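You operate a simulated robot arm through the tools that you are given. There is no shell and no other tool. Be economical: measure what you need, move in short steps, check, and stop when the job is done.

You run a simulated two-armed robot. Do the job below in one go: nothing can be reset, and whatever is moved stays where it is left.

JOB
Put the kitchen roll away, passing it hand to hand, and set the pepper mill to medium.
Fine: The roll goes in the wide drawer; shut it again. Hold the dark mill steady as you turn its head.

The check looks at the end state, three seconds after you hand in, the way a careful person would. Anything else that was tipped, shoved, dropped, spilled or broken makes it a failure.

ROBOT AND FRAMES
Two 7-joint arms with two-finger parallel grippers on one trunk, on a base that drives. Base frame: it is fixed to the floor where the robot stands at the start and does not move with it; the origin is under the middle of the robot, x ahead of it, y to its left, z up; the surface under the hand at the start is at about z = 880. Lengths are in mm, angles in rad, forces in N, time in s.
The left shoulder is at the start at [41, 173, 1314], the right one opposite. With the tool pointing down near the work surface each hand reaches from about 100 to 640 mm from the robot's upright axis, wherever it stands, measured 20 degrees to its own side. Places, roughly: inside of the wide table drawer [800, -100, 700]; kitchen roll (6x6x20 cm) [500, -800, 900]; pale salt mill [750, -1250, 1500]; pepper mill head [700, -300, 1100]; salt mill head [700, -1200, 1500]; wide table drawer [700, -100, 800]. Payload 3.6 kg a hand.
Tool frame (each hand has its own): the origin (TCP) lies between the finger pads and is the grasp point; the fingertips stand 30 mm ahead of it; z points along the fingers, y is the line along which they close. The gripper opens to 110 mm. The fingers are 20 mm wide and 10 mm thick; the gripper's body (48 by 112 mm) begins 55 mm behind the TCP.
Orientation is that of the tool frame in the base frame, as a unit quaternion [x, y, z, w]. With the fingers straight down and closing along the base's y, the tool's x points along the base's -x, its y along +y and its z along -z.

CONTROLS
- The arms move only by the tool jog_arm. It takes "left_plan", "right_plan" or both (then of equal length, played together; a hand with none holds still); each is a list of rows, each a list of 6 numbers: the shift along the tool's x, y, z in mm, then the turn, a rotation vector about the tool's x, y, z in rad. In form: [[tx, ty, tz, ax, ay, az], ...]. A call has 1 to 12 rows; each row shifts and turns the commanded pose from where the row before left it, along the tool's axes as they then stand. "left_jaw" and "right_jaw" are, for a hand that has rows, the gripper command, from -1 (shut) to 1 (fully open), values between in proportion, set as the call begins (left out, the last holds). A row lasts 0.2 s, in which the tool goes at most 50 mm and 0.15 rad; a call with a longer step from one row to the next is refused whole, and so is a gripper value outside its range. A pose out of reach is approached as far as the arm can. The call stops where the force on the tool passes 50 N (or 10 N more than at its start, if that is more) or the arm is blocked; 0.2 s more then pass. Each finger travels about 153 mm/s and halts on what it meets, pressing with about 36 N; the grip force reading is that of the motor and also rises with nothing between the fingers. The clock runs only during rows and for 0.2 s after the last one: add rows that do not move to give the fingers time. The reply holds the time, the measured pose of the TCP, the force on the tool along the base axes, the opening and the grip force, in the units named above and with some noise, with the torque about the TCP (base axes, N m) and any sound that the robot's microphone picked up.
- Cameras (640 x 400 px; columns grow to the right, rows downward): "scene" is now at [117.8, -29.8, 1484.1]; the picture's right is [-0.36, -0.93, 0.00], its down [-0.57, 0.22, -0.79] and it looks along [0.73, -0.29, -0.62] (base axes); focal length 214 px, centre (320, 200). "left" rides on the left gripper at [73, -17, -103] in its tool frame; the picture's right is [0.23, 0.97, 0.00], its down [-0.76, 0.18, -0.62] and it looks along [-0.61, 0.14, 0.78] (tool axes); focal length 222 px, centre (320, 200). "right" rides on the right gripper at [72, 17, -103] in its tool frame; the picture's right is [-0.23, 0.97, 0.00], its down [-0.76, -0.18, -0.62] and it looks along [-0.61, -0.14, 0.78] (tool axes); focal length 222 px, centre (320, 200). There is no depth. A picture from a camera that has moved, and an enlarged one, comes with that camera's place and axes in the base frame and with its lens.
- camera(camera): a new picture of that camera. The clock stands still meanwhile.
- move_column(by): slides the trunk up (or, below 0, down) by that many mm; the arms and the scene camera ride with it, the base frame stays. It gives what a move gives, with no picture.
- drive_base(legs): drives the robot by 1 to 6 legs, each [ahead, left, turn to the left] in mm, mm and rad, along the robot's own axes; the way and the turn of a leg run together, so that a leg with both is an arc; at most 1500 mm and 3.142 rad a leg. The arms and the cameras ride along, it lands a little off, and it stops where it bumps. It gives what a move gives.
- turn_head(pan, tilt): turns the head with the scene camera to pan (to the left, within 1.501 rad either way) and tilt (down, from -0.506 to 1.204), counted from straight ahead of the robot. It gives what a move gives.
- close_up(camera, box): a new picture of the part [left, top, right, bottom] of that camera's present view, enlarged. The clock stands still meanwhile.
- close_job(): hands the job in; it is judged then, once.

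Go step by step. Nothing tells you exact positions but the pictures and the camera data: compare them with the known pose of the tool, close in by small moves and look again before you grip or let go. The budget is 120 turns and 100 pictures, counting those below and the enlarged ones. Unless the task says otherwise, let go and move clear before handing in, and close with one line.

The tools are called by a JSON object that holds its "api" and its "payload". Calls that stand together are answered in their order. jog_arm: Moves the arms, as the interface text tells. Its arguments: {"type":"object","properties":{"left_plan":{"type":"array"},"left_jaw":{"type":"number"},"right_plan":{"type":"array"},"right_jaw":{"type":"number"}},"required":[]} The other tools are called the same way: move_column (by) slides the trunk up or down; drive_base (legs) drives the base; turn_head (pan, tilt) turns the head that bears the scene camera; camera (camera) takes a picture; close_up (camera, box) takes an enlarged picture of a part of a camera's view; close_job () hands the job in.

At the start:

```text
t: 0.0
left_position: [473.2, 46.0, 1363.0]
left_ee_rot: [-0.001, 1.0, 0.0, 0.0]
left_force: [0.2, -0.1, 0.1]
left_wrist_torque: [0.03, -0.01, 0.0]
left_opening: 110.1
left_gripper_force: 0.0
right_position: [438.9, -363.5, 1399.8]
right_ee_rot: [0.0, 1.0, 0.0, 0.001]
right_force: [-0.3, -0.7, 1.4]
right_wrist_torque: [0.01, 0.0, 0.03]
right_opening: 109.7
right_gripper_force: 0.0
trunk travel left (down, up): [-429.0, 334.0]
robot x, y, heading: [-0.1, -0.7, -0.001]
head pan, tilt: [-0.372, 0.665]
```

scene: 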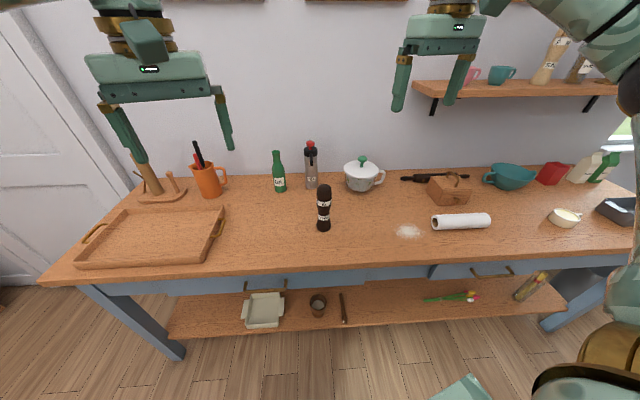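
right: 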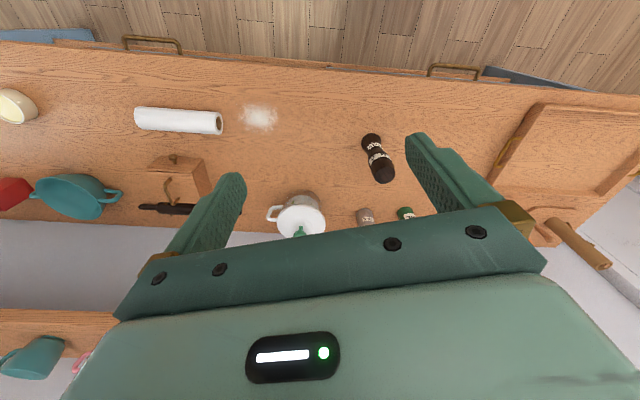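
left: 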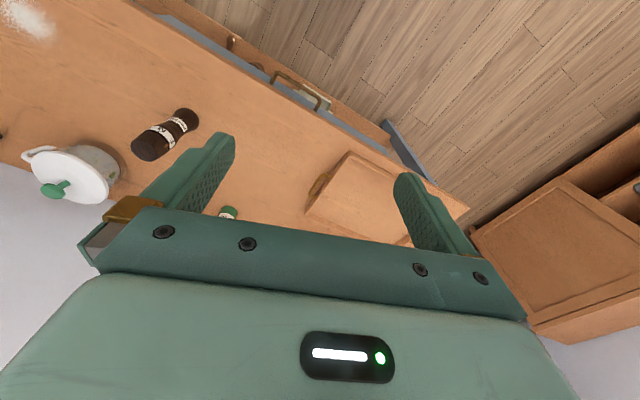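

The dark mill stands near [650,-255], the roll lies near [480,-755] parallel to the table edge, and the table is turned about -0.28 rad from me. I'll look closer at the mill, the drawers and the roll.

{"api": "close_up", "payload": {"camera": "scene", "box": [290, 170, 360, 240]}}

{"api": "close_up", "payload": {"camera": "scene", "box": [60, 200, 380, 370]}}

{"api": "close_up", "payload": {"camera": "scene", "box": [370, 160, 640, 320]}}

{"api": "close_up", "payload": {"camera": "right", "box": [330, 110, 430, 200]}}

```text
5.71 times, centred on (325, 205) of scene
camera zoom: at [117.8, -29.8, 1484.1], right [-0.36, -0.93, 0.0], down [-0.57, 0.22, -0.79], along [0.73, -0.29, -0.62], focal length 1226 px, centre (291, 171)
```

zoom: 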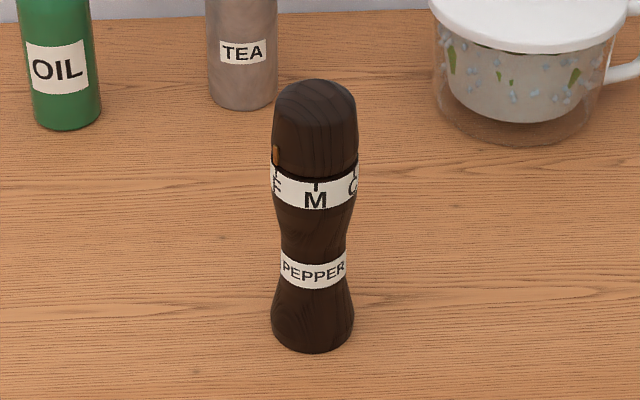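

```text
2.00 times, centred on (220, 285) of scene
camera zoom: at [117.8, -29.8, 1484.1], right [-0.36, -0.93, 0.0], down [-0.57, 0.22, -0.79], along [0.73, -0.29, -0.62], focal length 429 px, centre (520, 30)
```

zoom: 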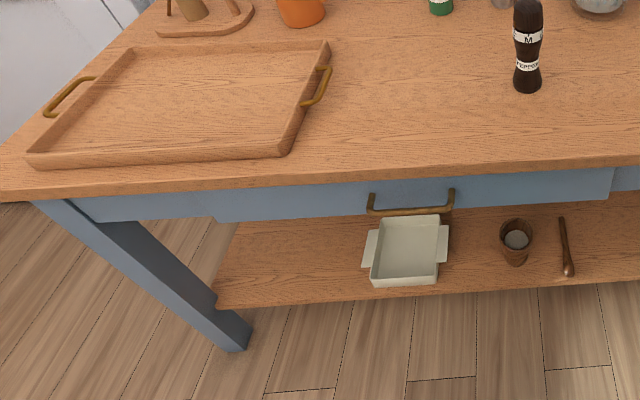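

```text
2.37 times, centred on (505, 240) of scene
camera zoom: at [117.8, -29.8, 1484.1], right [-0.36, -0.93, 0.0], down [-0.57, 0.22, -0.79], along [0.73, -0.29, -0.62], focal length 508 px, centre (-118, 105)
```

zoom: 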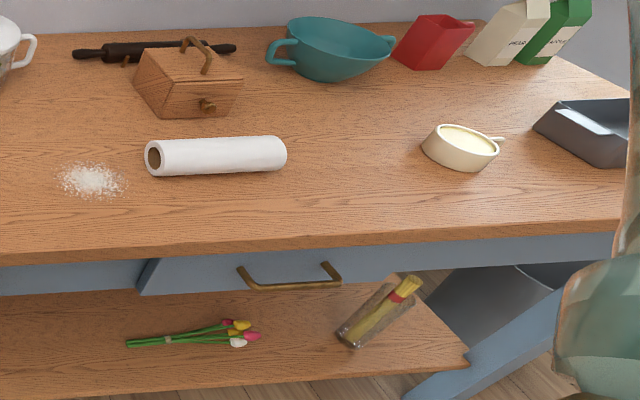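

```text
4.44 times, centred on (380, 155) of right
camera zoom: at [367.2, -346.6, 1504.2], right [0.23, 0.97, 0.0], down [0.76, -0.18, 0.62], along [0.61, -0.14, -0.78], focal length 987 px, centre (53, 400)
```

zoom: 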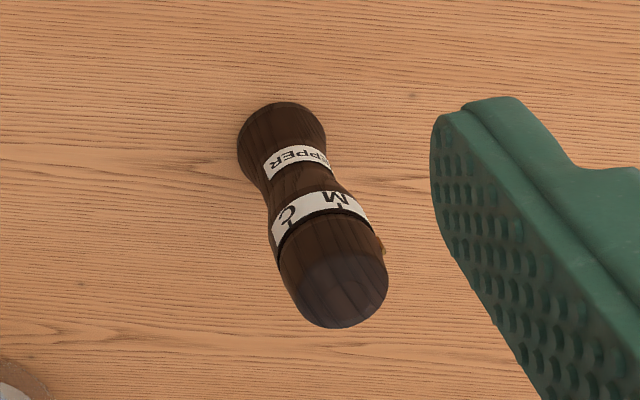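

The grind marks are F, M, C with an orange pointer on the head near F; M faces me, so the head needs about a +75° turn from above. The left-hand drawer is the wide one. I'll square up to the table and move so the mill is dead ahead.

{"api": "drive_base", "payload": {"legs": [[0, 0, -0.3], [100, -50, 0]]}}

{"api": "turn_head", "payload": {"pan": 0, "tilt": 0.7}}

{"api": "camera", "payload": {"camera": "scene"}}

```text
t: 2.2
left_position: [547.4, -173.3, 1363.1]
left_ee_rot: [0.148, 0.989, 0.0, -0.001]
left_force: [-0.4, 0.2, 0.8]
left_wrist_torque: [0.0, -0.01, 0.01]
left_opening: 109.9
left_gripper_force: 0.2
right_position: [394.9, -553.5, 1401.1]
right_ee_rot: [0.148, 0.989, 0.0, 0.0]
right_force: [-0.2, 0.2, 0.1]
right_wrist_torque: [0.0, -0.02, -0.03]
right_opening: 110.0
right_gripper_force: 0.0
trunk travel left (down, up): [-429.0, 334.0]
robot x, y, heading: [80.4, -76.1, -0.297]
head pan, tilt: [-0.372, 0.665]
```

```text
t: 3.0
left_position: [547.5, -172.0, 1361.9]
left_ee_rot: [0.148, 0.989, 0.001, 0.001]
left_force: [0.2, -0.4, -0.8]
left_wrist_torque: [0.0, -0.04, -0.02]
left_opening: 110.1
left_gripper_force: 0.1
right_position: [395.5, -553.1, 1401.1]
right_ee_rot: [0.149, 0.989, 0.0, -0.001]
right_force: [0.9, 0.2, -0.1]
right_wrist_torque: [-0.01, -0.02, 0.01]
right_opening: 109.8
right_gripper_force: 0.1
trunk travel left (down, up): [-429.0, 334.0]
robot x, y, heading: [80.1, -78.6, -0.298]
head pan, tilt: [0.0, 0.7]
```

```text
92 pictures are left
camera scene: at [198.1, -111.6, 1481.1], right [-0.29, -0.96, 0.0], down [-0.62, 0.19, -0.76], along [0.73, -0.22, -0.64], focal length 214 px, centre (320, 200)
```

scene: 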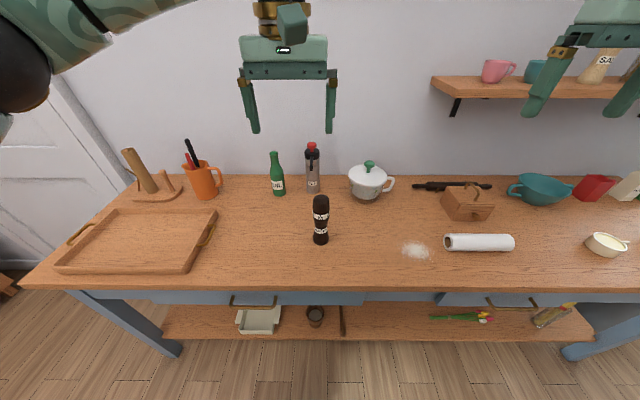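

The table edge is now level in view, so I'm square to it, with the mill dead ahead about 615 mm off. I'll move a bit closer and lower the trunk.

{"api": "drive_base", "payload": {"legs": [[70, 0, 0]]}}

{"api": "move_column", "payload": {"by": -120}}

{"api": "turn_head", "payload": {"pan": 0, "tilt": 0.6}}

{"api": "jog_arm", "payload": {"left_plan": [[40, 0, 0, 0, 0, 0.15], [40, 0, 0, 0, 0, 0.15], [0, 0, 0, 0, -0.15, 0.05], [0, 0, 0, 0, -0.15, 0], [0, 0, 0, 0, -0.15, 0], [0, 0, 0, 0, -0.15, 0], [0, 0, 0, 0, -0.15, 0], [0, 0, 0, 0, -0.15, 0], [0, 0, 0, 0, -0.147, 0]]}}

{"api": "camera", "payload": {"camera": "scene"}}

{"api": "camera", "payload": {"camera": "left"}}

```text
t: 4.0
left_position: [614.2, -193.3, 1362.3]
left_ee_rot: [0.147, 0.989, 0.0, 0.0]
left_force: [0.4, 0.0, 0.1]
left_wrist_torque: [0.02, 0.02, 0.02]
left_opening: 109.9
left_gripper_force: 0.2
right_position: [462.8, -573.6, 1399.9]
right_ee_rot: [0.149, 0.989, 0.0, 0.0]
right_force: [0.4, 0.4, 0.8]
right_wrist_torque: [0.04, 0.0, 0.02]
right_opening: 109.9
right_gripper_force: 0.0
trunk travel left (down, up): [-429.0, 334.0]
robot x, y, heading: [146.2, -94.9, -0.294]
head pan, tilt: [0.0, 0.7]
```

```text
t: 5.5
left_position: [631.3, -198.8, 1223.4]
left_ee_rot: [0.148, 0.989, 0.001, -0.022]
left_force: [0.0, 0.1, 0.4]
left_wrist_torque: [-0.03, -0.02, -0.05]
left_opening: 110.1
left_gripper_force: 0.2
right_position: [461.2, -574.4, 1281.8]
right_ee_rot: [0.149, 0.989, 0.0, 0.0]
right_force: [-0.3, -0.4, -0.4]
right_wrist_torque: [-0.01, -0.02, -0.01]
right_opening: 110.1
right_gripper_force: 0.1
trunk travel left (down, up): [-309.0, 454.0]
robot x, y, heading: [146.9, -98.8, -0.295]
head pan, tilt: [0.0, 0.7]
```

```text
t: 6.2
left_position: [632.2, -198.3, 1222.6]
left_ee_rot: [0.148, 0.989, 0.002, -0.021]
left_force: [0.6, -0.1, 0.8]
left_wrist_torque: [0.01, 0.04, 0.02]
left_opening: 110.0
left_gripper_force: 0.1
right_position: [462.0, -573.8, 1280.7]
right_ee_rot: [0.148, 0.989, 0.0, 0.0]
right_force: [0.9, -0.3, 0.1]
right_wrist_torque: [0.0, -0.04, 0.03]
right_opening: 110.0
right_gripper_force: 0.0
trunk travel left (down, up): [-309.0, 454.0]
robot x, y, heading: [148.5, -94.2, -0.298]
head pan, tilt: [0.0, 0.6]
```

```text
refused: row 3 steps farther than a row can; nothing moved
```

```text
91 pictures are left
camera scene: at [305.1, -144.4, 1368.1], right [-0.29, -0.96, 0.0], down [-0.54, 0.17, -0.82], along [0.79, -0.24, -0.57], focal length 214 px, centre (320, 200)
```

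scene: 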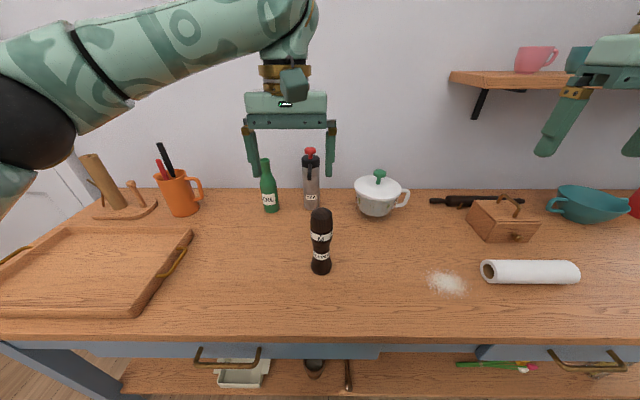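

```text
90 pictures are left
camera left: at [564.1, -194.2, 1327.9], right [0.07, 1.0, 0.01], down [0.81, -0.06, 0.59], along [0.59, -0.03, -0.81], focal length 222 px, centre (320, 200)
```

left: 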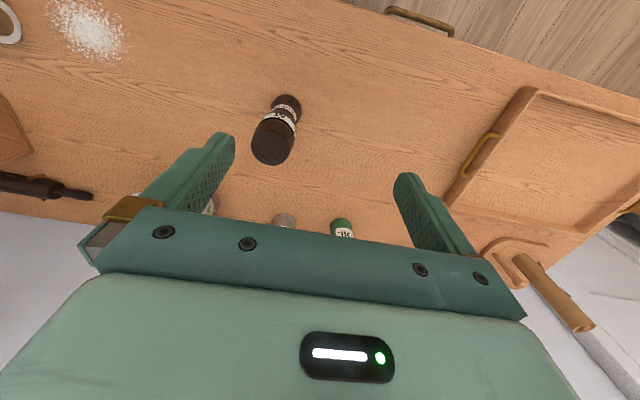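

The mill is consistently at about [659,-253], 535 mm ahead of me. I'll redo the left-hand swing with smaller turning rows.

{"api": "jog_arm", "payload": {"left_plan": [[40, 0, 0, 0, 0, 0.15], [40, 0, 0, 0, 0, 0.15], [20, 0, 0, 0, 0, 0.05], [0, 0, 0, 0, -0.15, 0], [0, 0, 0, 0, -0.15, 0], [0, 0, 0, 0, -0.15, 0], [0, 0, 0, 0, -0.15, 0], [0, 0, 0, 0, -0.15, 0], [0, 0, 0, 0, -0.15, 0], [0, 0, 0, 0, -0.147, 0]]}}

{"api": "camera", "payload": {"camera": "scene"}}

```text
t: 8.4
left_position: [644.9, -158.0, 1226.3]
left_ee_rot: [0.235, 0.84, -0.144, 0.467]
left_force: [0.9, -0.4, -0.4]
left_wrist_torque: [0.01, 0.02, 0.0]
left_opening: 110.2
left_gripper_force: 0.0
left hand out of reach, approached as far as the arm can: row 1, 2, 3
right_position: [462.0, -573.2, 1281.8]
right_ee_rot: [0.148, 0.989, 0.0, 0.0]
right_force: [-0.3, -0.6, -0.3]
right_wrist_torque: [0.02, -0.01, -0.01]
right_opening: 110.0
right_gripper_force: 0.1
trunk travel left (down, up): [-309.0, 454.0]
robot x, y, heading: [149.3, -95.1, -0.3]
head pan, tilt: [0.0, 0.6]
```

```text
89 pictures are left
camera scene: at [305.2, -144.0, 1368.1], right [-0.29, -0.96, 0.0], down [-0.54, 0.17, -0.82], along [0.79, -0.24, -0.57], focal length 214 px, centre (320, 200)
```

scene: 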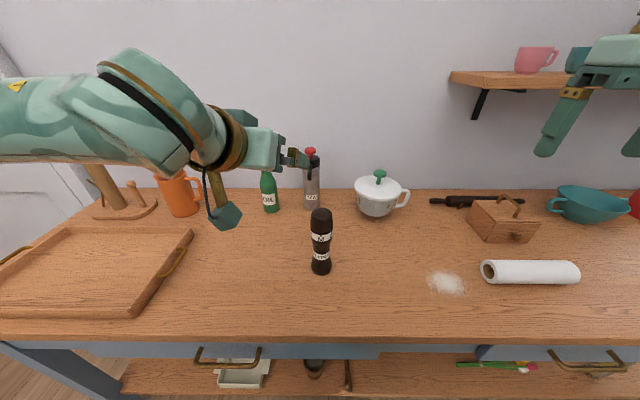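

The left hand is now pitched forward. I'll bring it down to a stand-off behind the mill's waist.

{"api": "jog_arm", "payload": {"left_plan": [[37.7, -13.6, 13.7, 0, 0, 0], [37.7, -13.6, 13.7, 0, 0, 0], [37.7, -13.6, 13.7, 0, 0, 0], [37.7, -13.6, 13.7, 0, 0, 0], [37.7, -13.6, 13.7, 0, 0, 0], [0, 0, 0, 0, 0, 0]]}}

{"api": "camera", "payload": {"camera": "scene"}}

{"api": "camera", "payload": {"camera": "left"}}

```text
t: 9.8
left_position: [569.0, -198.1, 1029.4]
left_ee_rot: [0.236, 0.84, -0.145, 0.467]
left_force: [0.0, 0.0, 0.5]
left_wrist_torque: [0.03, 0.03, 0.0]
left_opening: 109.8
left_gripper_force: 0.2
right_position: [461.1, -573.2, 1282.0]
right_ee_rot: [0.149, 0.989, -0.001, 0.0]
right_force: [0.2, 0.6, 0.0]
right_wrist_torque: [0.02, 0.04, 0.0]
right_opening: 110.1
right_gripper_force: 0.1
trunk travel left (down, up): [-309.0, 454.0]
robot x, y, heading: [150.8, -98.7, -0.297]
head pan, tilt: [0.0, 0.6]
```

```text
88 pictures are left
camera scene: at [304.9, -144.3, 1368.2], right [-0.29, -0.96, 0.0], down [-0.54, 0.17, -0.82], along [0.79, -0.24, -0.57], focal length 214 px, centre (320, 200)
```

scene: 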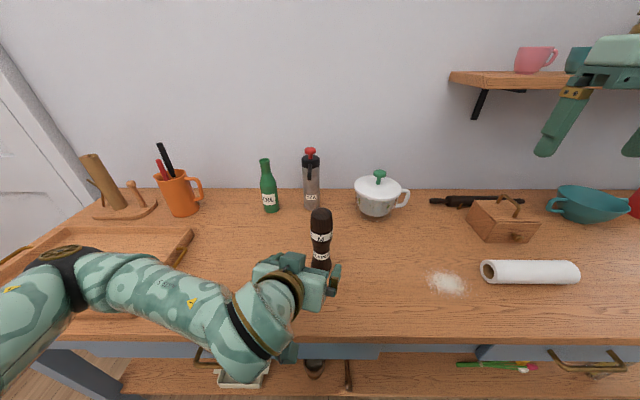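

```text
87 pictures are left
camera left: at [453.8, -144.1, 1021.5], right [0.41, 0.88, -0.21], down [-0.01, 0.24, 0.97], along [0.91, -0.4, 0.11], focal length 222 px, centre (320, 200)
```

left: 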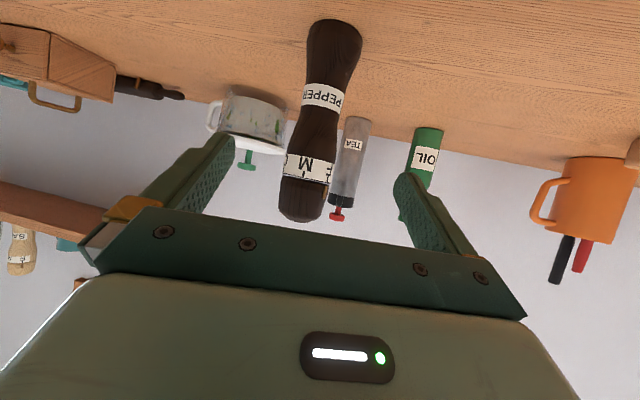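

The left hand is lined up with the mill's waist. I'll advance it 120 mm and check.

{"api": "jog_arm", "payload": {"left_plan": [[-1, 0.7, 40, 0, 0, 0], [-1, 0.7, 40, 0, 0, 0], [-1, 0.7, 39, 0, 0, 0], [0, 0, 0, 0, 0, 0]]}}

{"api": "camera", "payload": {"camera": "left"}}

{"api": "close_up", "payload": {"camera": "scene", "box": [240, 180, 400, 290]}}

```text
t: 10.8
left_position: [657.1, -252.2, 973.1]
left_ee_rot: [0.237, 0.84, -0.144, 0.467]
left_force: [0.8, -0.3, -0.8]
left_wrist_torque: [-0.03, -0.02, -0.02]
left_opening: 109.9
left_gripper_force: 0.0
right_position: [461.7, -572.8, 1280.7]
right_ee_rot: [0.148, 0.989, 0.001, 0.0]
right_force: [-0.8, -0.4, -0.2]
right_wrist_torque: [0.01, -0.01, 0.0]
right_opening: 110.2
right_gripper_force: 0.1
trunk travel left (down, up): [-309.0, 454.0]
robot x, y, heading: [144.7, -95.6, -0.299]
head pan, tilt: [0.0, 0.6]
```

```text
86 pictures are left
camera left: at [542.6, -198.8, 964.2], right [0.41, 0.88, -0.21], down [-0.01, 0.24, 0.97], along [0.91, -0.4, 0.11], focal length 222 px, centre (320, 200)
```

left: 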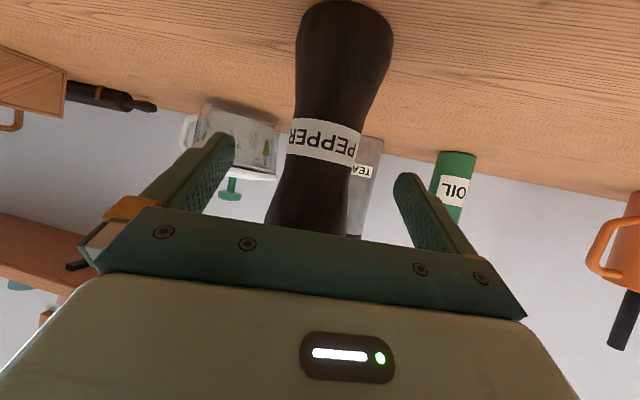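

```text
3.64 times, centred on (320, 235) of scene
camera zoom: at [304.7, -144.0, 1368.3], right [-0.29, -0.96, 0.0], down [-0.54, 0.17, -0.82], along [0.79, -0.24, -0.57], focal length 780 px, centre (320, 73)
```

zoom: 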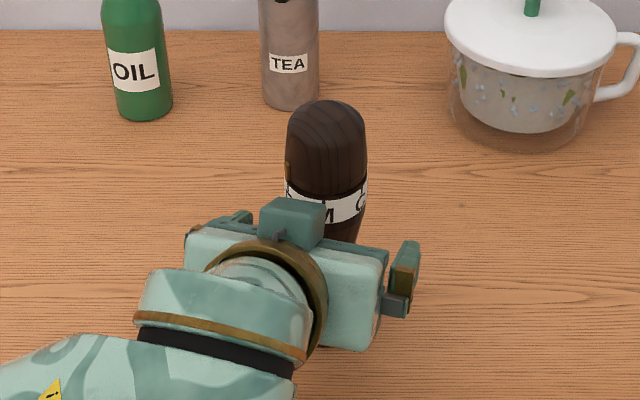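

The mill's waist sits centred between the left fingers. I'll close to near contact and then grip.

{"api": "jog_arm", "payload": {"left_plan": [[0, 0, 0, 0, 0, 0], [0, 0, 0, 0, 0, 0]], "left_jaw": -0.1}}

{"api": "camera", "payload": {"camera": "left"}}

```text
t: 11.4
left_position: [657.0, -252.5, 971.9]
left_ee_rot: [0.237, 0.84, -0.143, 0.467]
left_force: [0.6, -0.1, -0.3]
left_wrist_torque: [0.02, -0.04, -0.01]
left_opening: 49.4
left_gripper_force: 0.0
right_position: [462.3, -575.0, 1280.4]
right_ee_rot: [0.148, 0.989, 0.0, 0.0]
right_force: [0.4, -1.0, -0.9]
right_wrist_torque: [0.02, 0.01, 0.01]
right_opening: 109.9
right_gripper_force: 0.2
trunk travel left (down, up): [-309.0, 454.0]
robot x, y, heading: [148.0, -95.9, -0.303]
head pan, tilt: [0.0, 0.6]
```

```text
84 pictures are left
camera left: at [542.5, -199.0, 964.3], right [0.41, 0.88, -0.21], down [-0.01, 0.24, 0.97], along [0.91, -0.4, 0.1], focal length 222 px, centre (320, 200)
```

left: 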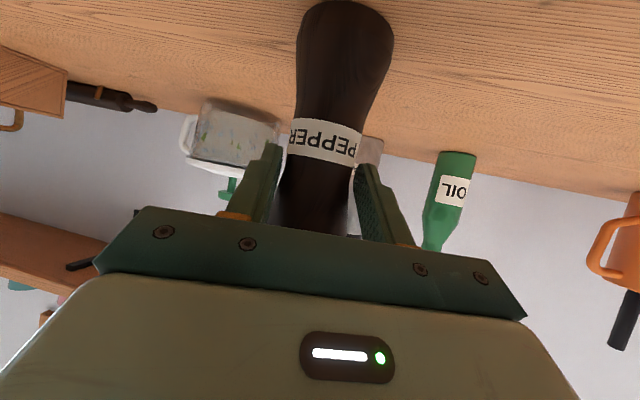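

It's centred, so I'll grip the mill body.

{"api": "jog_arm", "payload": {"left_plan": [[0, 0, 0, 0, 0, 0], [0, 0, 0, 0, 0, 0]], "left_jaw": -1}}

{"api": "camera", "payload": {"camera": "right"}}

{"api": "close_up", "payload": {"camera": "scene", "box": [280, 190, 360, 240]}}

```text
t: 12.0
left_position: [656.7, -251.9, 971.6]
left_ee_rot: [0.236, 0.84, -0.143, 0.468]
left_force: [0.8, -1.2, 0.4]
left_wrist_torque: [0.03, -0.07, -0.02]
left_opening: 43.3
left_gripper_force: 36.1
right_position: [461.5, -573.4, 1281.4]
right_ee_rot: [0.149, 0.989, -0.001, 0.001]
right_force: [-0.3, -0.8, 0.7]
right_wrist_torque: [0.01, -0.01, -0.03]
right_opening: 110.1
right_gripper_force: 0.0
trunk travel left (down, up): [-309.0, 454.0]
robot x, y, heading: [145.4, -95.0, -0.3]
head pan, tilt: [0.0, 0.6]
```

```text
83 pictures are left
camera right: at [397.5, -536.9, 1384.2], right [0.5, 0.86, 0.0], down [0.68, -0.39, 0.62], along [0.54, -0.31, -0.78], focal length 222 px, centre (320, 200)
```

right: 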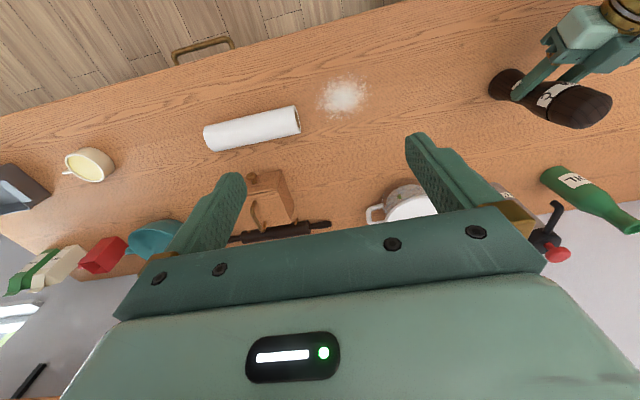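

```text
8.00 times, centred on (320, 215) of scene
camera zoom: at [304.9, -144.4, 1368.2], right [-0.29, -0.96, 0.0], down [-0.54, 0.17, -0.82], along [0.79, -0.24, -0.57], focal length 1716 px, centre (320, 80)
```

zoom: 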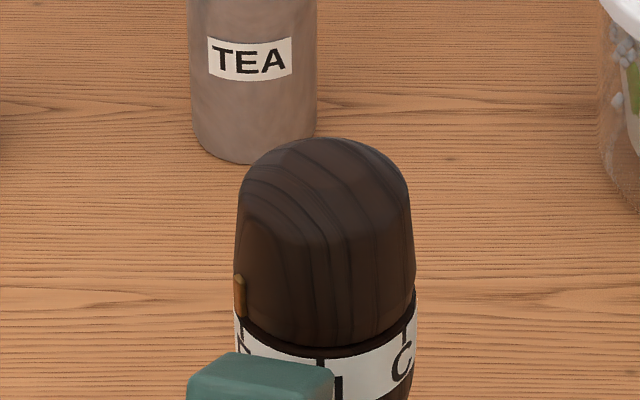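

The mill is gripped (43 mm). The pointer sits at F, about 65° camera-left of M. Now I bring the right hand above the head, pre-turned -0.55 rad so its fingers clear the pointer.

{"api": "jog_arm", "payload": {"right_plan": [[-11.7, 45.5, 0, 0, 0, 0], [-11.7, 45.5, 0, 0, 0, 0], [-11.7, 45.5, 0, 0, 0, 0], [-11.7, 45.5, 0, 0, 0, 0], [-11.7, 45.5, 0, 0, 0, 0], [-11.7, 45.5, 0, 0, 0, 0], [-11.7, 45.5, 0, 0, 0, 0], [-11.7, 45.3, 0, 0, 0, 0], [0, 0, 20, 0, 0, 0.1375], [0, 0, 20, 0, 0, 0.1375], [0, 0, 20, 0, 0, 0.1375], [0, 0, 20, 0, 0, 0.1375]]}}

{"api": "camera", "payload": {"camera": "right"}}

{"api": "camera", "payload": {"camera": "scene"}}

```text
t: 14.6
left_position: [657.1, -252.4, 971.8]
left_ee_rot: [0.237, 0.84, -0.144, 0.467]
left_force: [0.8, 0.8, 3.5]
left_wrist_torque: [0.14, -0.18, 0.04]
left_opening: 43.1
left_gripper_force: 35.6
right_position: [686.5, -254.0, 1246.4]
right_ee_rot: [0.345, 0.938, 0.0, -0.002]
right_force: [-0.2, -0.2, -0.7]
right_wrist_torque: [0.02, -0.02, 0.0]
right_opening: 110.1
right_gripper_force: 0.0
right hand out of reach, approached as far as the arm can: row 10, 11, 12
trunk travel left (down, up): [-309.0, 454.0]
robot x, y, heading: [146.7, -98.3, -0.304]
head pan, tilt: [0.0, 0.6]
```

```text
81 pictures are left
camera right: at [642.8, -194.9, 1350.0], right [0.8, 0.59, 0.0], down [0.47, -0.63, 0.62], along [0.37, -0.5, -0.78], focal length 222 px, centre (320, 200)
```

right: 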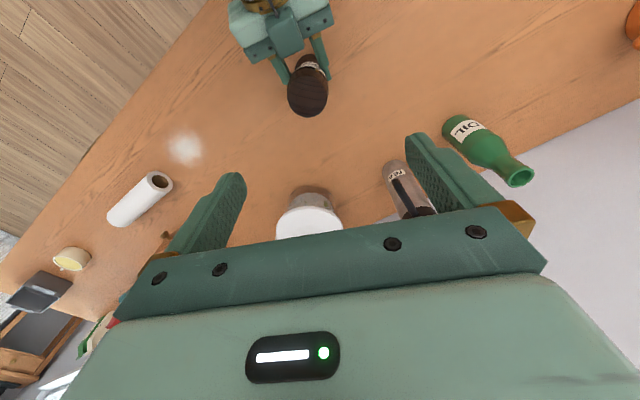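

```text
80 pictures are left
camera scene: at [304.6, -144.2, 1368.3], right [-0.29, -0.96, 0.0], down [-0.54, 0.17, -0.82], along [0.79, -0.24, -0.57], focal length 214 px, centre (320, 200)
```

scene: 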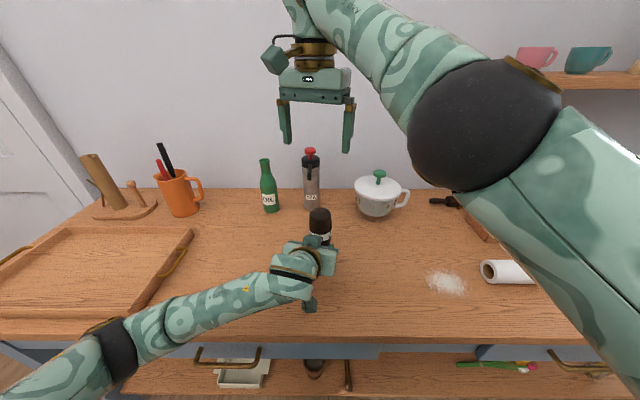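

The right hand lagged by about 30 mm because that height is out of reach. I'll go a little lower, still above the head, and see if it settles over it.

{"api": "jog_arm", "payload": {"right_plan": [[0, 0, 30, 0, 0, 0], [0, 0, 30, 0, 0, 0], [0, 0, 0, 0, 0, 0], [0, 0, 0, 0, 0, 0]]}}

{"api": "camera", "payload": {"camera": "scene"}}

```text
t: 15.6
left_position: [656.2, -253.0, 972.7]
left_ee_rot: [0.237, 0.84, -0.144, 0.467]
left_force: [0.3, 0.6, 3.9]
left_wrist_torque: [0.2, -0.16, 0.0]
left_opening: 43.1
left_gripper_force: 36.0
right_position: [697.4, -260.9, 1221.7]
right_ee_rot: [0.345, 0.939, 0.0, -0.002]
right_force: [0.0, -0.7, 0.7]
right_wrist_torque: [0.02, 0.0, -0.04]
right_opening: 110.1
right_gripper_force: 0.1
right hand out of reach, approached as far as the arm can: row 1, 2
trunk travel left (down, up): [-309.0, 454.0]
robot x, y, heading: [148.5, -98.9, -0.302]
head pan, tilt: [0.0, 0.6]
```

```text
79 pictures are left
camera scene: at [304.8, -143.9, 1368.2], right [-0.29, -0.96, 0.0], down [-0.54, 0.17, -0.82], along [0.79, -0.24, -0.57], focal length 214 px, centre (320, 200)
```

scene: 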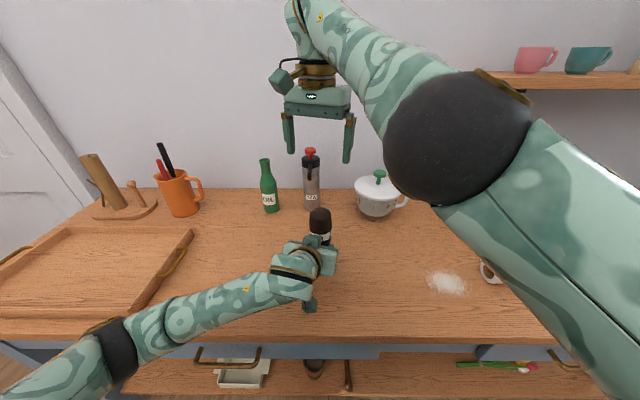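

The right arm's IK is stuck at a limit. I'll move it out to the right, let it come down there, and then slide in over the head at a lower height.

{"api": "jog_arm", "payload": {"right_plan": [[-23.5, -38.4, -5, 0, 0, 0], [-23.5, -38.4, -5, 0, 0, 0], [-23.5, -38.4, 0, 0, 0, 0], [-23.5, -38.4, 0, 0, 0, 0], [-23.5, -38.4, 0, 0, 0, 0], [0, 0, 0, 0, 0, 0], [0, 0, 0, 0, 0, 0]]}}

{"api": "camera", "payload": {"camera": "scene"}}

```text
t: 17.2
left_position: [657.3, -252.3, 972.0]
left_ee_rot: [0.236, 0.84, -0.144, 0.467]
left_force: [-0.1, -0.6, 3.4]
left_wrist_torque: [0.01, -0.15, -0.08]
left_opening: 43.2
left_gripper_force: 36.1
right_position: [681.6, -486.1, 1237.2]
right_ee_rot: [0.346, 0.938, 0.0, -0.001]
right_force: [0.6, -0.7, 0.0]
right_wrist_torque: [-0.02, -0.05, 0.0]
right_opening: 110.0
right_gripper_force: 0.0
right hand out of reach, approached as far as the arm can: row 1, 2, 3
trunk travel left (down, up): [-309.0, 454.0]
robot x, y, heading: [150.7, -99.0, -0.299]
head pan, tilt: [0.0, 0.6]
```

```text
78 pictures are left
camera scene: at [304.6, -144.4, 1368.2], right [-0.29, -0.96, 0.0], down [-0.54, 0.17, -0.82], along [0.79, -0.24, -0.57], focal length 214 px, centre (320, 200)
```

scene: 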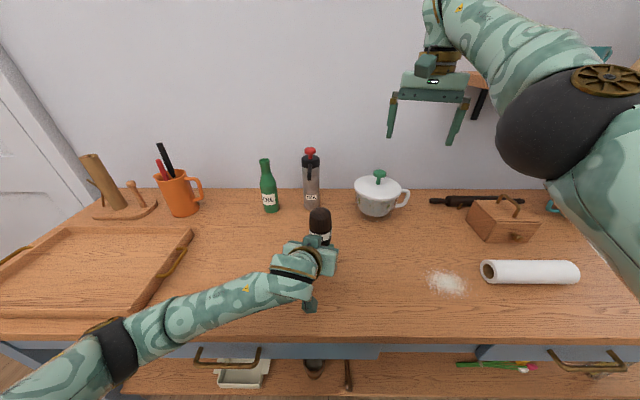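

The commanded and actual poses agree again, so I'll descend here on the right side.

{"api": "jog_arm", "payload": {"right_plan": [[0, 0, 40, 0, 0, 0], [0, 0, 40, 0, 0, 0], [0, 0, 30, 0, 0, 0], [0, 0, 0, 0, 0, 0]]}}

```text
t: 18.2
left_position: [657.1, -252.2, 972.7]
left_ee_rot: [0.237, 0.84, -0.144, 0.467]
left_force: [-1.4, 1.1, 4.1]
left_wrist_torque: [0.16, 0.01, 0.01]
left_opening: 43.2
left_gripper_force: 36.0
right_position: [712.2, -491.1, 1137.9]
right_ee_rot: [0.346, 0.938, 0.0, 0.0]
right_force: [0.6, -0.3, -1.0]
right_wrist_torque: [-0.02, -0.02, 0.02]
right_opening: 110.2
right_gripper_force: 0.1
right hand out of reach, approached as far as the arm can: row 1, 2, 3
trunk travel left (down, up): [-309.0, 454.0]
robot x, y, heading: [146.7, -98.4, -0.296]
head pan, tilt: [0.0, 0.6]
```

The wrist bend limits tool-down work with the trunk this low. I'll release the mill, back the left hand off, raise the trunk, and retry.

{"api": "jog_arm", "payload": {"left_plan": [[0, 0, 0, 0, 0, 0], [0, 0, 0, 0, 0, 0], [0, 0, 0, 0, 0, 0], [0, 0, -40, 0, 0, 0], [0, 0, -40, 0, 0, 0], [0, 0, -40, 0, 0, 0]], "left_jaw": 1}}

{"api": "move_column", "payload": {"by": 200}}

{"api": "turn_head", "payload": {"pan": 0, "tilt": 0.8}}

{"api": "camera", "payload": {"camera": "scene"}}

```text
t: 19.6
left_position: [572.5, -196.3, 1035.0]
left_ee_rot: [0.236, 0.84, -0.142, 0.467]
left_force: [-0.1, -0.6, -0.2]
left_wrist_torque: [0.05, 0.01, -0.02]
left_opening: 110.3
left_gripper_force: 0.0
right_position: [711.8, -490.8, 1138.4]
right_ee_rot: [0.346, 0.938, 0.001, -0.001]
right_force: [0.7, -1.4, 0.0]
right_wrist_torque: [-0.02, 0.03, -0.02]
right_opening: 110.1
right_gripper_force: 0.0
trunk travel left (down, up): [-309.0, 454.0]
robot x, y, heading: [146.5, -100.1, -0.298]
head pan, tilt: [0.0, 0.6]
```

```text
t: 21.4
left_position: [597.5, -160.3, 1201.3]
left_ee_rot: [0.257, 0.833, -0.066, 0.486]
left_force: [-0.1, -1.1, -0.2]
left_wrist_torque: [-0.04, 0.03, 0.01]
left_opening: 110.1
left_gripper_force: 0.0
right_position: [678.6, -480.1, 1383.6]
right_ee_rot: [0.345, 0.937, 0.004, 0.052]
right_force: [0.2, 0.3, 0.8]
right_wrist_torque: [-0.01, 0.01, -0.02]
right_opening: 109.9
right_gripper_force: 0.0
trunk travel left (down, up): [-491.0, 272.0]
robot x, y, heading: [150.6, -96.8, -0.3]
head pan, tilt: [0.0, 0.6]
stopped: the arm was blocked; the commanded pose is now the measured one
```

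```text
t: 22.1
left_position: [595.8, -158.9, 1199.3]
left_ee_rot: [0.258, 0.833, -0.066, 0.485]
left_force: [0.3, 0.1, 0.2]
left_wrist_torque: [0.0, 0.03, 0.03]
left_opening: 110.2
left_gripper_force: 0.0
right_position: [679.8, -479.2, 1383.3]
right_ee_rot: [0.344, 0.937, 0.003, 0.053]
right_force: [0.7, 0.3, -0.6]
right_wrist_torque: [-0.01, 0.05, -0.02]
right_opening: 110.0
right_gripper_force: 0.0
trunk travel left (down, up): [-491.0, 272.0]
robot x, y, heading: [151.0, -96.1, -0.3]
head pan, tilt: [0.0, 0.799]
```

```text
77 pictures are left
camera scene: at [249.6, -127.3, 1535.0], right [-0.29, -0.96, 0.0], down [-0.69, 0.21, -0.7], along [0.67, -0.2, -0.72], focal length 214 px, centre (320, 200)
```

scene: 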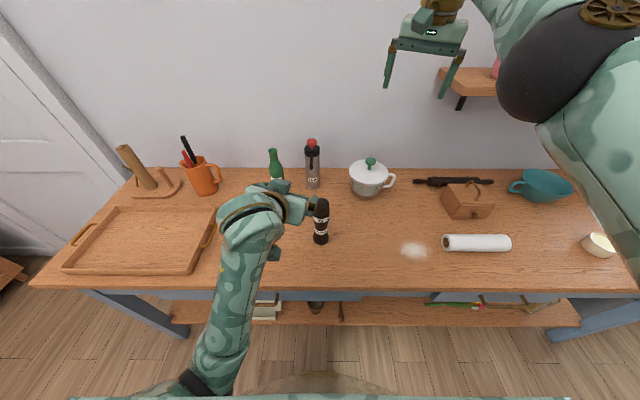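

Mill still upright. The trunk is 182 mm higher. I'll level both hands, return the left to its stand-off and bring the right down on its own side.

{"api": "jog_arm", "payload": {"left_plan": [[0, 0, 0, 0, 0, -0.083], [0, 0, 0, 0, 0, -0.082], [36.5, -14.8, 20.4, 0, 0, 0], [36.5, -14.8, 20.4, 0, 0, 0], [36.5, -14.8, 20.4, 0, 0, 0], [36.5, -14.8, 20.4, 0, 0, 0]], "right_plan": [[0, 0, 0, 0.042, 0.097, 0], [0, 0, 0, 0, 0, 0.15], [17.6, -10.9, 35, 0, 0, 0], [17.6, -10.9, 35, 0, 0, 0], [17.6, -10.9, 35, 0, 0, 0], [17.6, -10.9, 35, 0, 0, 0]]}}

{"api": "camera", "payload": {"camera": "scene"}}

{"api": "camera", "payload": {"camera": "left"}}

```text
t: 22.9
left_position: [614.1, -130.8, 1165.1]
left_ee_rot: [0.212, 0.842, -0.035, 0.495]
left_force: [0.5, 0.2, -0.9]
left_wrist_torque: [-0.04, 0.01, -0.02]
left_opening: 109.9
left_gripper_force: 0.1
right_position: [665.3, -475.2, 1361.0]
right_ee_rot: [0.415, 0.91, -0.001, -0.002]
right_force: [-0.4, 0.4, -1.0]
right_wrist_torque: [0.01, 0.0, 0.02]
right_opening: 110.0
right_gripper_force: 0.1
right hand out of reach, approached as far as the arm can: row 1, 3
trunk travel left (down, up): [-491.0, 272.0]
robot x, y, heading: [148.3, -97.8, -0.3]
head pan, tilt: [0.0, 0.799]
stopped in row 3 (left hand): the arm was blocked; the commanded pose is now the measured one
```

```text
76 pictures are left
camera scene: at [249.5, -126.5, 1535.0], right [-0.29, -0.96, 0.0], down [-0.69, 0.21, -0.7], along [0.67, -0.2, -0.72], focal length 214 px, centre (320, 200)
```

scene: 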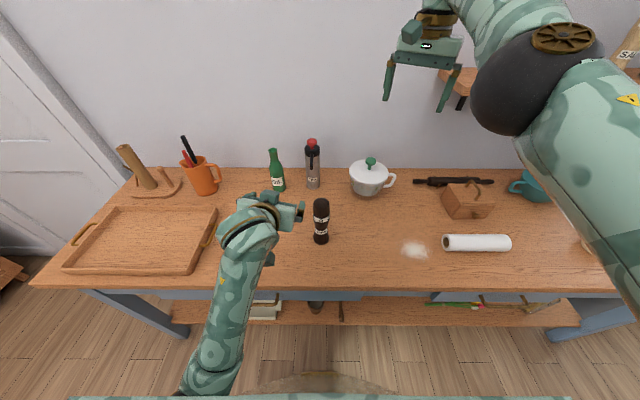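

```text
75 pictures are left
camera left: at [494.0, -94.3, 1153.3], right [0.29, 0.96, -0.05], down [-0.12, 0.08, 0.99], along [0.95, -0.28, 0.14], focal length 222 px, centre (320, 200)
```

left: 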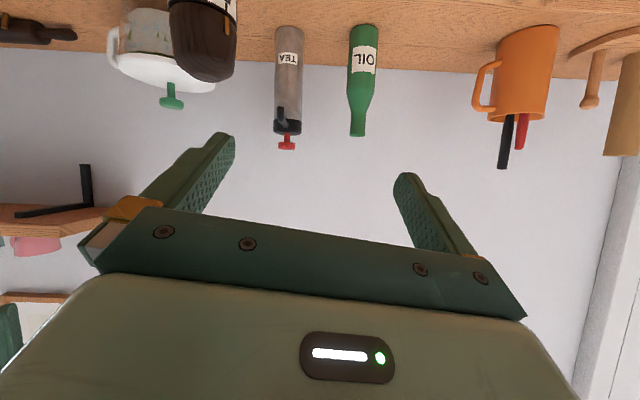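

The left forearm was blocked, probably on the table edge with its elbow low. I'll swing the left hand out so it approaches from the left, and test the right hand's descent from its starting column.

{"api": "jog_arm", "payload": {"left_plan": [[-6, 39, -8, 0, 0, 0], [-6, 39, -8, 0, 0, 0], [-6, 39, -8, 0, 0, 0], [-6, 39, -8, 0, 0, 0], [0, 0, 0, 0, 0, -0.149], [0, 0, 0, 0.126, 0, 0.077], [0, 0, 0, 0.126, 0, 0.077], [0, 0, 0, 0.126, 0, 0.077], [0, 0, 0, 0.126, 0, 0.077], [0, 0, 0, 0.126, 0, 0.077], [0, 0, 0, 0.126, 0, 0.077]], "right_plan": [[11.5, -44, 0, 0, 0, 0], [11.5, -44, 0, 0, 0, 0], [11.5, -44, 0, 0, 0, 0], [11.5, -44, 0, 0, 0, 0], [11.5, -44, 0, 0, 0, 0], [0, 0, 30, 0, 0, 0], [0, 0, 30, 0, 0, 0], [0, 0, 30, 0, 0, 0], [0, 0, 30, 0, 0, 0], [0, 0, 30, 0, 0, 0], [0, 0, 30, 0, 0, 0]]}}

{"api": "camera", "payload": {"camera": "scene"}}

```text
t: 25.3
left_position: [660.9, 10.0, 1224.4]
left_ee_rot: [0.506, 0.712, -0.271, 0.404]
left_force: [0.8, -0.3, -0.1]
left_wrist_torque: [0.03, 0.01, 0.01]
left_opening: 109.8
left_gripper_force: 0.0
right_position: [634.7, -622.1, 1229.5]
right_ee_rot: [0.416, 0.91, -0.001, -0.003]
right_force: [-0.1, -0.3, 0.2]
right_wrist_torque: [0.0, 0.06, 0.02]
right_opening: 109.9
right_gripper_force: 0.0
right hand out of reach, approached as far as the arm can: row 1, 2, 3, 4, 5, 6, 7, 8, 9, 10, 11
trunk travel left (down, up): [-491.0, 272.0]
robot x, y, heading: [148.8, -97.9, -0.302]
head pan, tilt: [0.0, 0.799]
```

```text
74 pictures are left
camera scene: at [250.5, -126.7, 1534.9], right [-0.29, -0.96, 0.0], down [-0.69, 0.21, -0.7], along [0.67, -0.2, -0.72], focal length 214 px, centre (320, 200)
```

scene: 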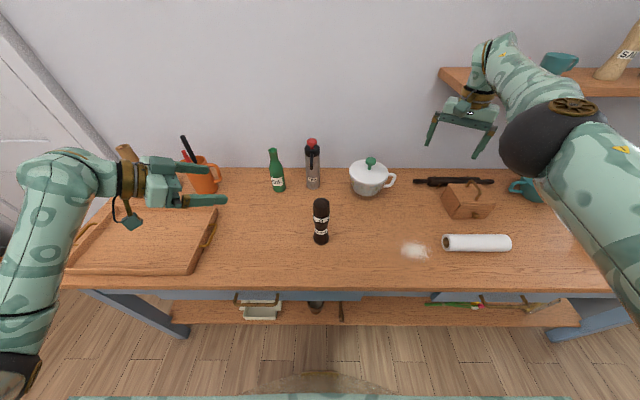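

The left hand is well placed now, but the right arm seems stuck in some posture. I'll look at it directly.

{"api": "turn_head", "payload": {"pan": -0.9, "tilt": 0.5}}

{"api": "camera", "payload": {"camera": "scene"}}

{"api": "camera", "payload": {"camera": "left"}}

```text
t: 26.5
left_position: [658.9, 10.2, 1226.0]
left_ee_rot: [0.505, 0.713, -0.27, 0.405]
left_force: [0.7, -0.5, 0.5]
left_wrist_torque: [0.0, 0.03, 0.02]
left_opening: 110.0
left_gripper_force: 0.0
right_position: [634.0, -622.7, 1230.0]
right_ee_rot: [0.415, 0.91, -0.001, -0.003]
right_force: [-0.9, -0.5, -0.5]
right_wrist_torque: [0.03, -0.02, 0.0]
right_opening: 110.0
right_gripper_force: 0.0
trunk travel left (down, up): [-491.0, 272.0]
robot x, y, heading: [148.6, -99.7, -0.297]
head pan, tilt: [-0.901, 0.499]
```

```text
73 pictures are left
camera scene: at [205.5, -188.0, 1560.9], right [-0.93, -0.36, 0.0], down [-0.17, 0.45, -0.88], along [0.32, -0.82, -0.48], focal length 214 px, centre (320, 200)
```

scene: 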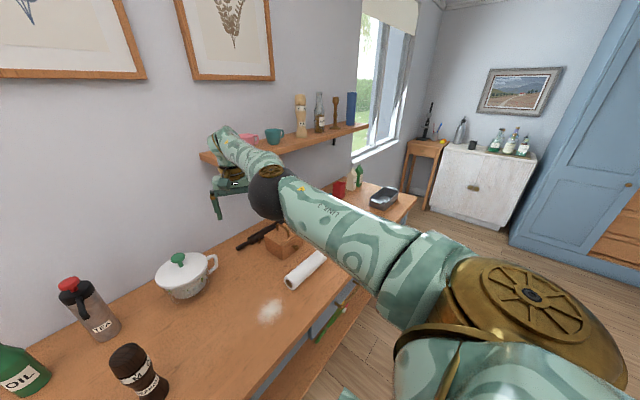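

```text
72 pictures are left
camera left: at [601.8, 124.1, 1217.3], right [0.88, 0.45, -0.17], down [0.1, 0.17, 0.98], along [0.47, -0.88, 0.11], focal length 222 px, centre (320, 200)
```

left: 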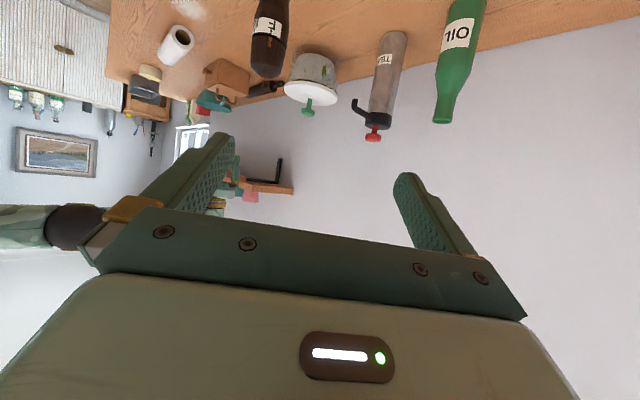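

The right arm is fully stretched and stuck in the straight singularity. The left arm escaped the same state when I pitched its hand forward, so I'll do that with the right.

{"api": "jog_arm", "payload": {"right_plan": [[0, 0, 0, -0.0785, -0.127, 0], [0, 0, 0, -0.0785, -0.127, 0], [0, 0, 0, -0.0785, -0.127, 0], [0, 0, 0, -0.0785, -0.127, 0], [0, 0, 0, -0.0785, -0.127, 0], [0, 0, 0, -0.0785, -0.127, 0], [0, 0, 0, -0.0785, -0.127, 0], [0, 0, 0, 0, 0, 0]]}}

{"api": "camera", "payload": {"camera": "scene"}}

```text
t: 28.3
left_position: [659.6, 12.5, 1226.3]
left_ee_rot: [0.506, 0.712, -0.27, 0.405]
left_force: [0.3, 0.4, -0.3]
left_wrist_torque: [0.02, 0.0, 0.0]
left_opening: 109.9
left_gripper_force: 0.1
right_position: [746.9, -701.4, 1270.4]
right_ee_rot: [0.359, 0.841, 0.054, 0.402]
right_force: [0.5, 0.2, 0.5]
right_wrist_torque: [-0.01, 0.01, 0.03]
right_opening: 110.2
right_gripper_force: 0.0
right hand out of reach, approached as far as the arm can: row 1, 2, 3, 4, 5, 6, 7
trunk travel left (down, up): [-491.0, 272.0]
robot x, y, heading: [145.0, -97.9, -0.299]
head pan, tilt: [-0.901, 0.499]
```

```text
71 pictures are left
camera scene: at [205.0, -188.0, 1561.0], right [-0.93, -0.36, 0.0], down [-0.17, 0.45, -0.88], along [0.32, -0.82, -0.48], focal length 214 px, centre (320, 200)
```

scene: 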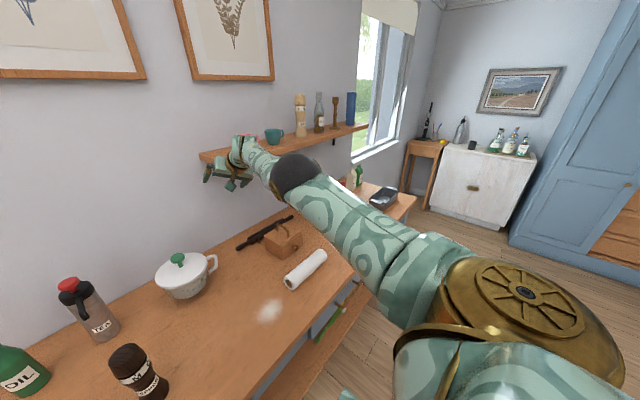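

Still straight. Moves that flex the elbow (inward, left, up together) should break the singularity, so I'll try that.

{"api": "jog_arm", "payload": {"right_plan": [[15, 21, -31, 0, 0, 0], [15, 21, -31, 0, 0, 0], [15, 21, -31, 0, 0, 0], [15, 21, -31, 0, 0, 0], [15, 21, -31, 0, 0, 0], [15, 21, -31, 0, 0, 0], [15, 21, -31, 0, 0, 0], [15, 21, -31, 0, 0, 0]]}}

{"api": "camera", "payload": {"camera": "scene"}}

```text
t: 30.1
left_position: [658.5, 11.0, 1225.9]
left_ee_rot: [0.507, 0.711, -0.271, 0.405]
left_force: [-0.8, -0.4, 0.6]
left_wrist_torque: [-0.02, -0.03, 0.02]
left_opening: 109.9
left_gripper_force: 0.1
right_position: [713.3, -671.2, 1475.5]
right_ee_rot: [0.359, 0.841, 0.055, 0.4]
right_force: [-0.5, -0.5, 0.4]
right_wrist_torque: [0.04, 0.01, 0.0]
right_opening: 110.1
right_gripper_force: 0.1
right hand out of reach, approached as far as the arm can: row 1, 2, 3, 4, 5, 6, 7, 8
trunk travel left (down, up): [-491.0, 272.0]
robot x, y, heading: [146.7, -96.7, -0.299]
head pan, tilt: [-0.901, 0.499]
```

```text
70 pictures are left
camera scene: at [203.7, -187.9, 1561.0], right [-0.93, -0.36, 0.0], down [-0.17, 0.45, -0.88], along [0.32, -0.82, -0.48], focal length 214 px, centre (320, 200)
```

scene: 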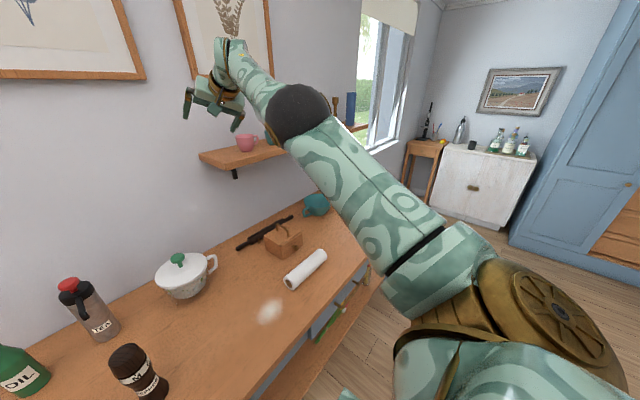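

Perhaps the wrist turn (yaw) limit is what contorts the arm, since the trouble began with the yaw rows. I'll undo the pitch and yaw and see whether the warnings stop.

{"api": "jog_arm", "payload": {"right_plan": [[0, 0, 0, 0.0785, 0.127, 0], [0, 0, 0, 0.0785, 0.127, 0], [0, 0, 0, 0.0785, 0.127, 0], [0, 0, 0, 0.0785, 0.127, 0], [0, 0, 0, 0.0785, 0.127, 0], [0, 0, 0, 0.04, 0.064, 0], [0, 0, 0, 0, 0, -0.1375], [0, 0, 0, 0, 0, -0.1375], [0, 0, 0, 0, 0, -0.1375], [0, 0, 0, 0, 0, -0.1375]]}}

{"api": "camera", "payload": {"camera": "scene"}}

```text
t: 32.3
left_position: [660.1, 10.9, 1224.4]
left_ee_rot: [0.505, 0.713, -0.27, 0.405]
left_force: [-0.2, -0.2, 0.4]
left_wrist_torque: [0.0, 0.01, -0.02]
left_opening: 109.9
left_gripper_force: 0.0
right_position: [602.2, -605.2, 1396.7]
right_ee_rot: [0.129, 0.992, -0.006, 0.004]
right_force: [0.1, 0.2, -1.2]
right_wrist_torque: [0.01, -0.07, 0.05]
right_opening: 110.1
right_gripper_force: 0.1
right hand out of reach, approached as far as the arm can: row 1, 2, 3, 4, 5, 6
trunk travel left (down, up): [-491.0, 272.0]
robot x, y, heading: [147.4, -98.6, -0.299]
head pan, tilt: [-0.901, 0.499]
```

```text
69 pictures are left
camera scene: at [205.6, -187.8, 1561.0], right [-0.93, -0.36, 0.0], down [-0.17, 0.45, -0.88], along [0.32, -0.82, -0.48], focal length 214 px, centre (320, 200)
```

scene: 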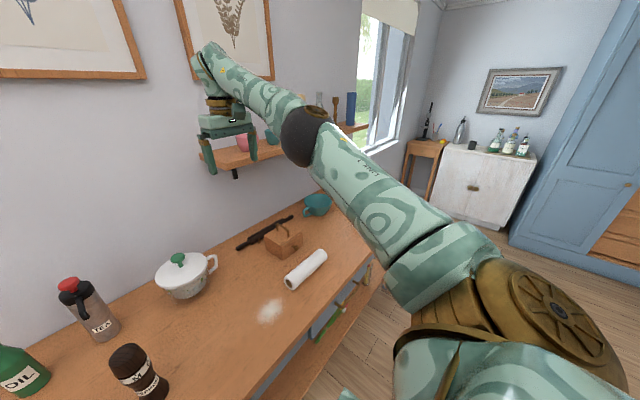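

The yaw rows were fine. Now at neutral orientation, I'll try pulling straight back.

{"api": "jog_arm", "payload": {"right_plan": [[30, 0, 0, 0, 0, 0], [40, 0, 0, 0, 0, 0], [40, 0, 0, 0, 0, 0], [40, 0, 0, 0, 0, 0]]}}

{"api": "camera", "payload": {"camera": "scene"}}

```text
t: 33.3
left_position: [658.3, 11.0, 1225.8]
left_ee_rot: [0.507, 0.712, -0.27, 0.405]
left_force: [0.0, 0.7, 0.8]
left_wrist_torque: [0.01, 0.01, -0.02]
left_opening: 110.1
left_gripper_force: 0.1
right_position: [454.9, -568.8, 1396.4]
right_ee_rot: [0.131, 0.991, -0.006, 0.006]
right_force: [-0.9, 0.2, 0.8]
right_wrist_torque: [-0.01, -0.03, 0.03]
right_opening: 109.9
right_gripper_force: 0.1
trunk travel left (down, up): [-491.0, 272.0]
robot x, y, heading: [148.0, -95.4, -0.294]
head pan, tilt: [-0.901, 0.499]
```

```text
68 pictures are left
camera scene: at [203.2, -188.3, 1561.0], right [-0.93, -0.36, 0.0], down [-0.17, 0.45, -0.88], along [0.32, -0.82, -0.48], focal length 214 px, centre (320, 200)
```

scene: 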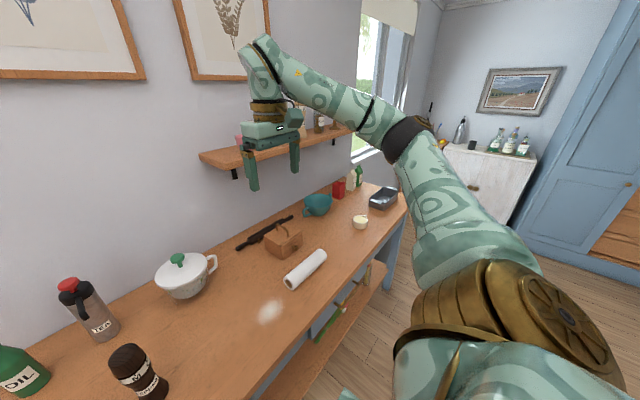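

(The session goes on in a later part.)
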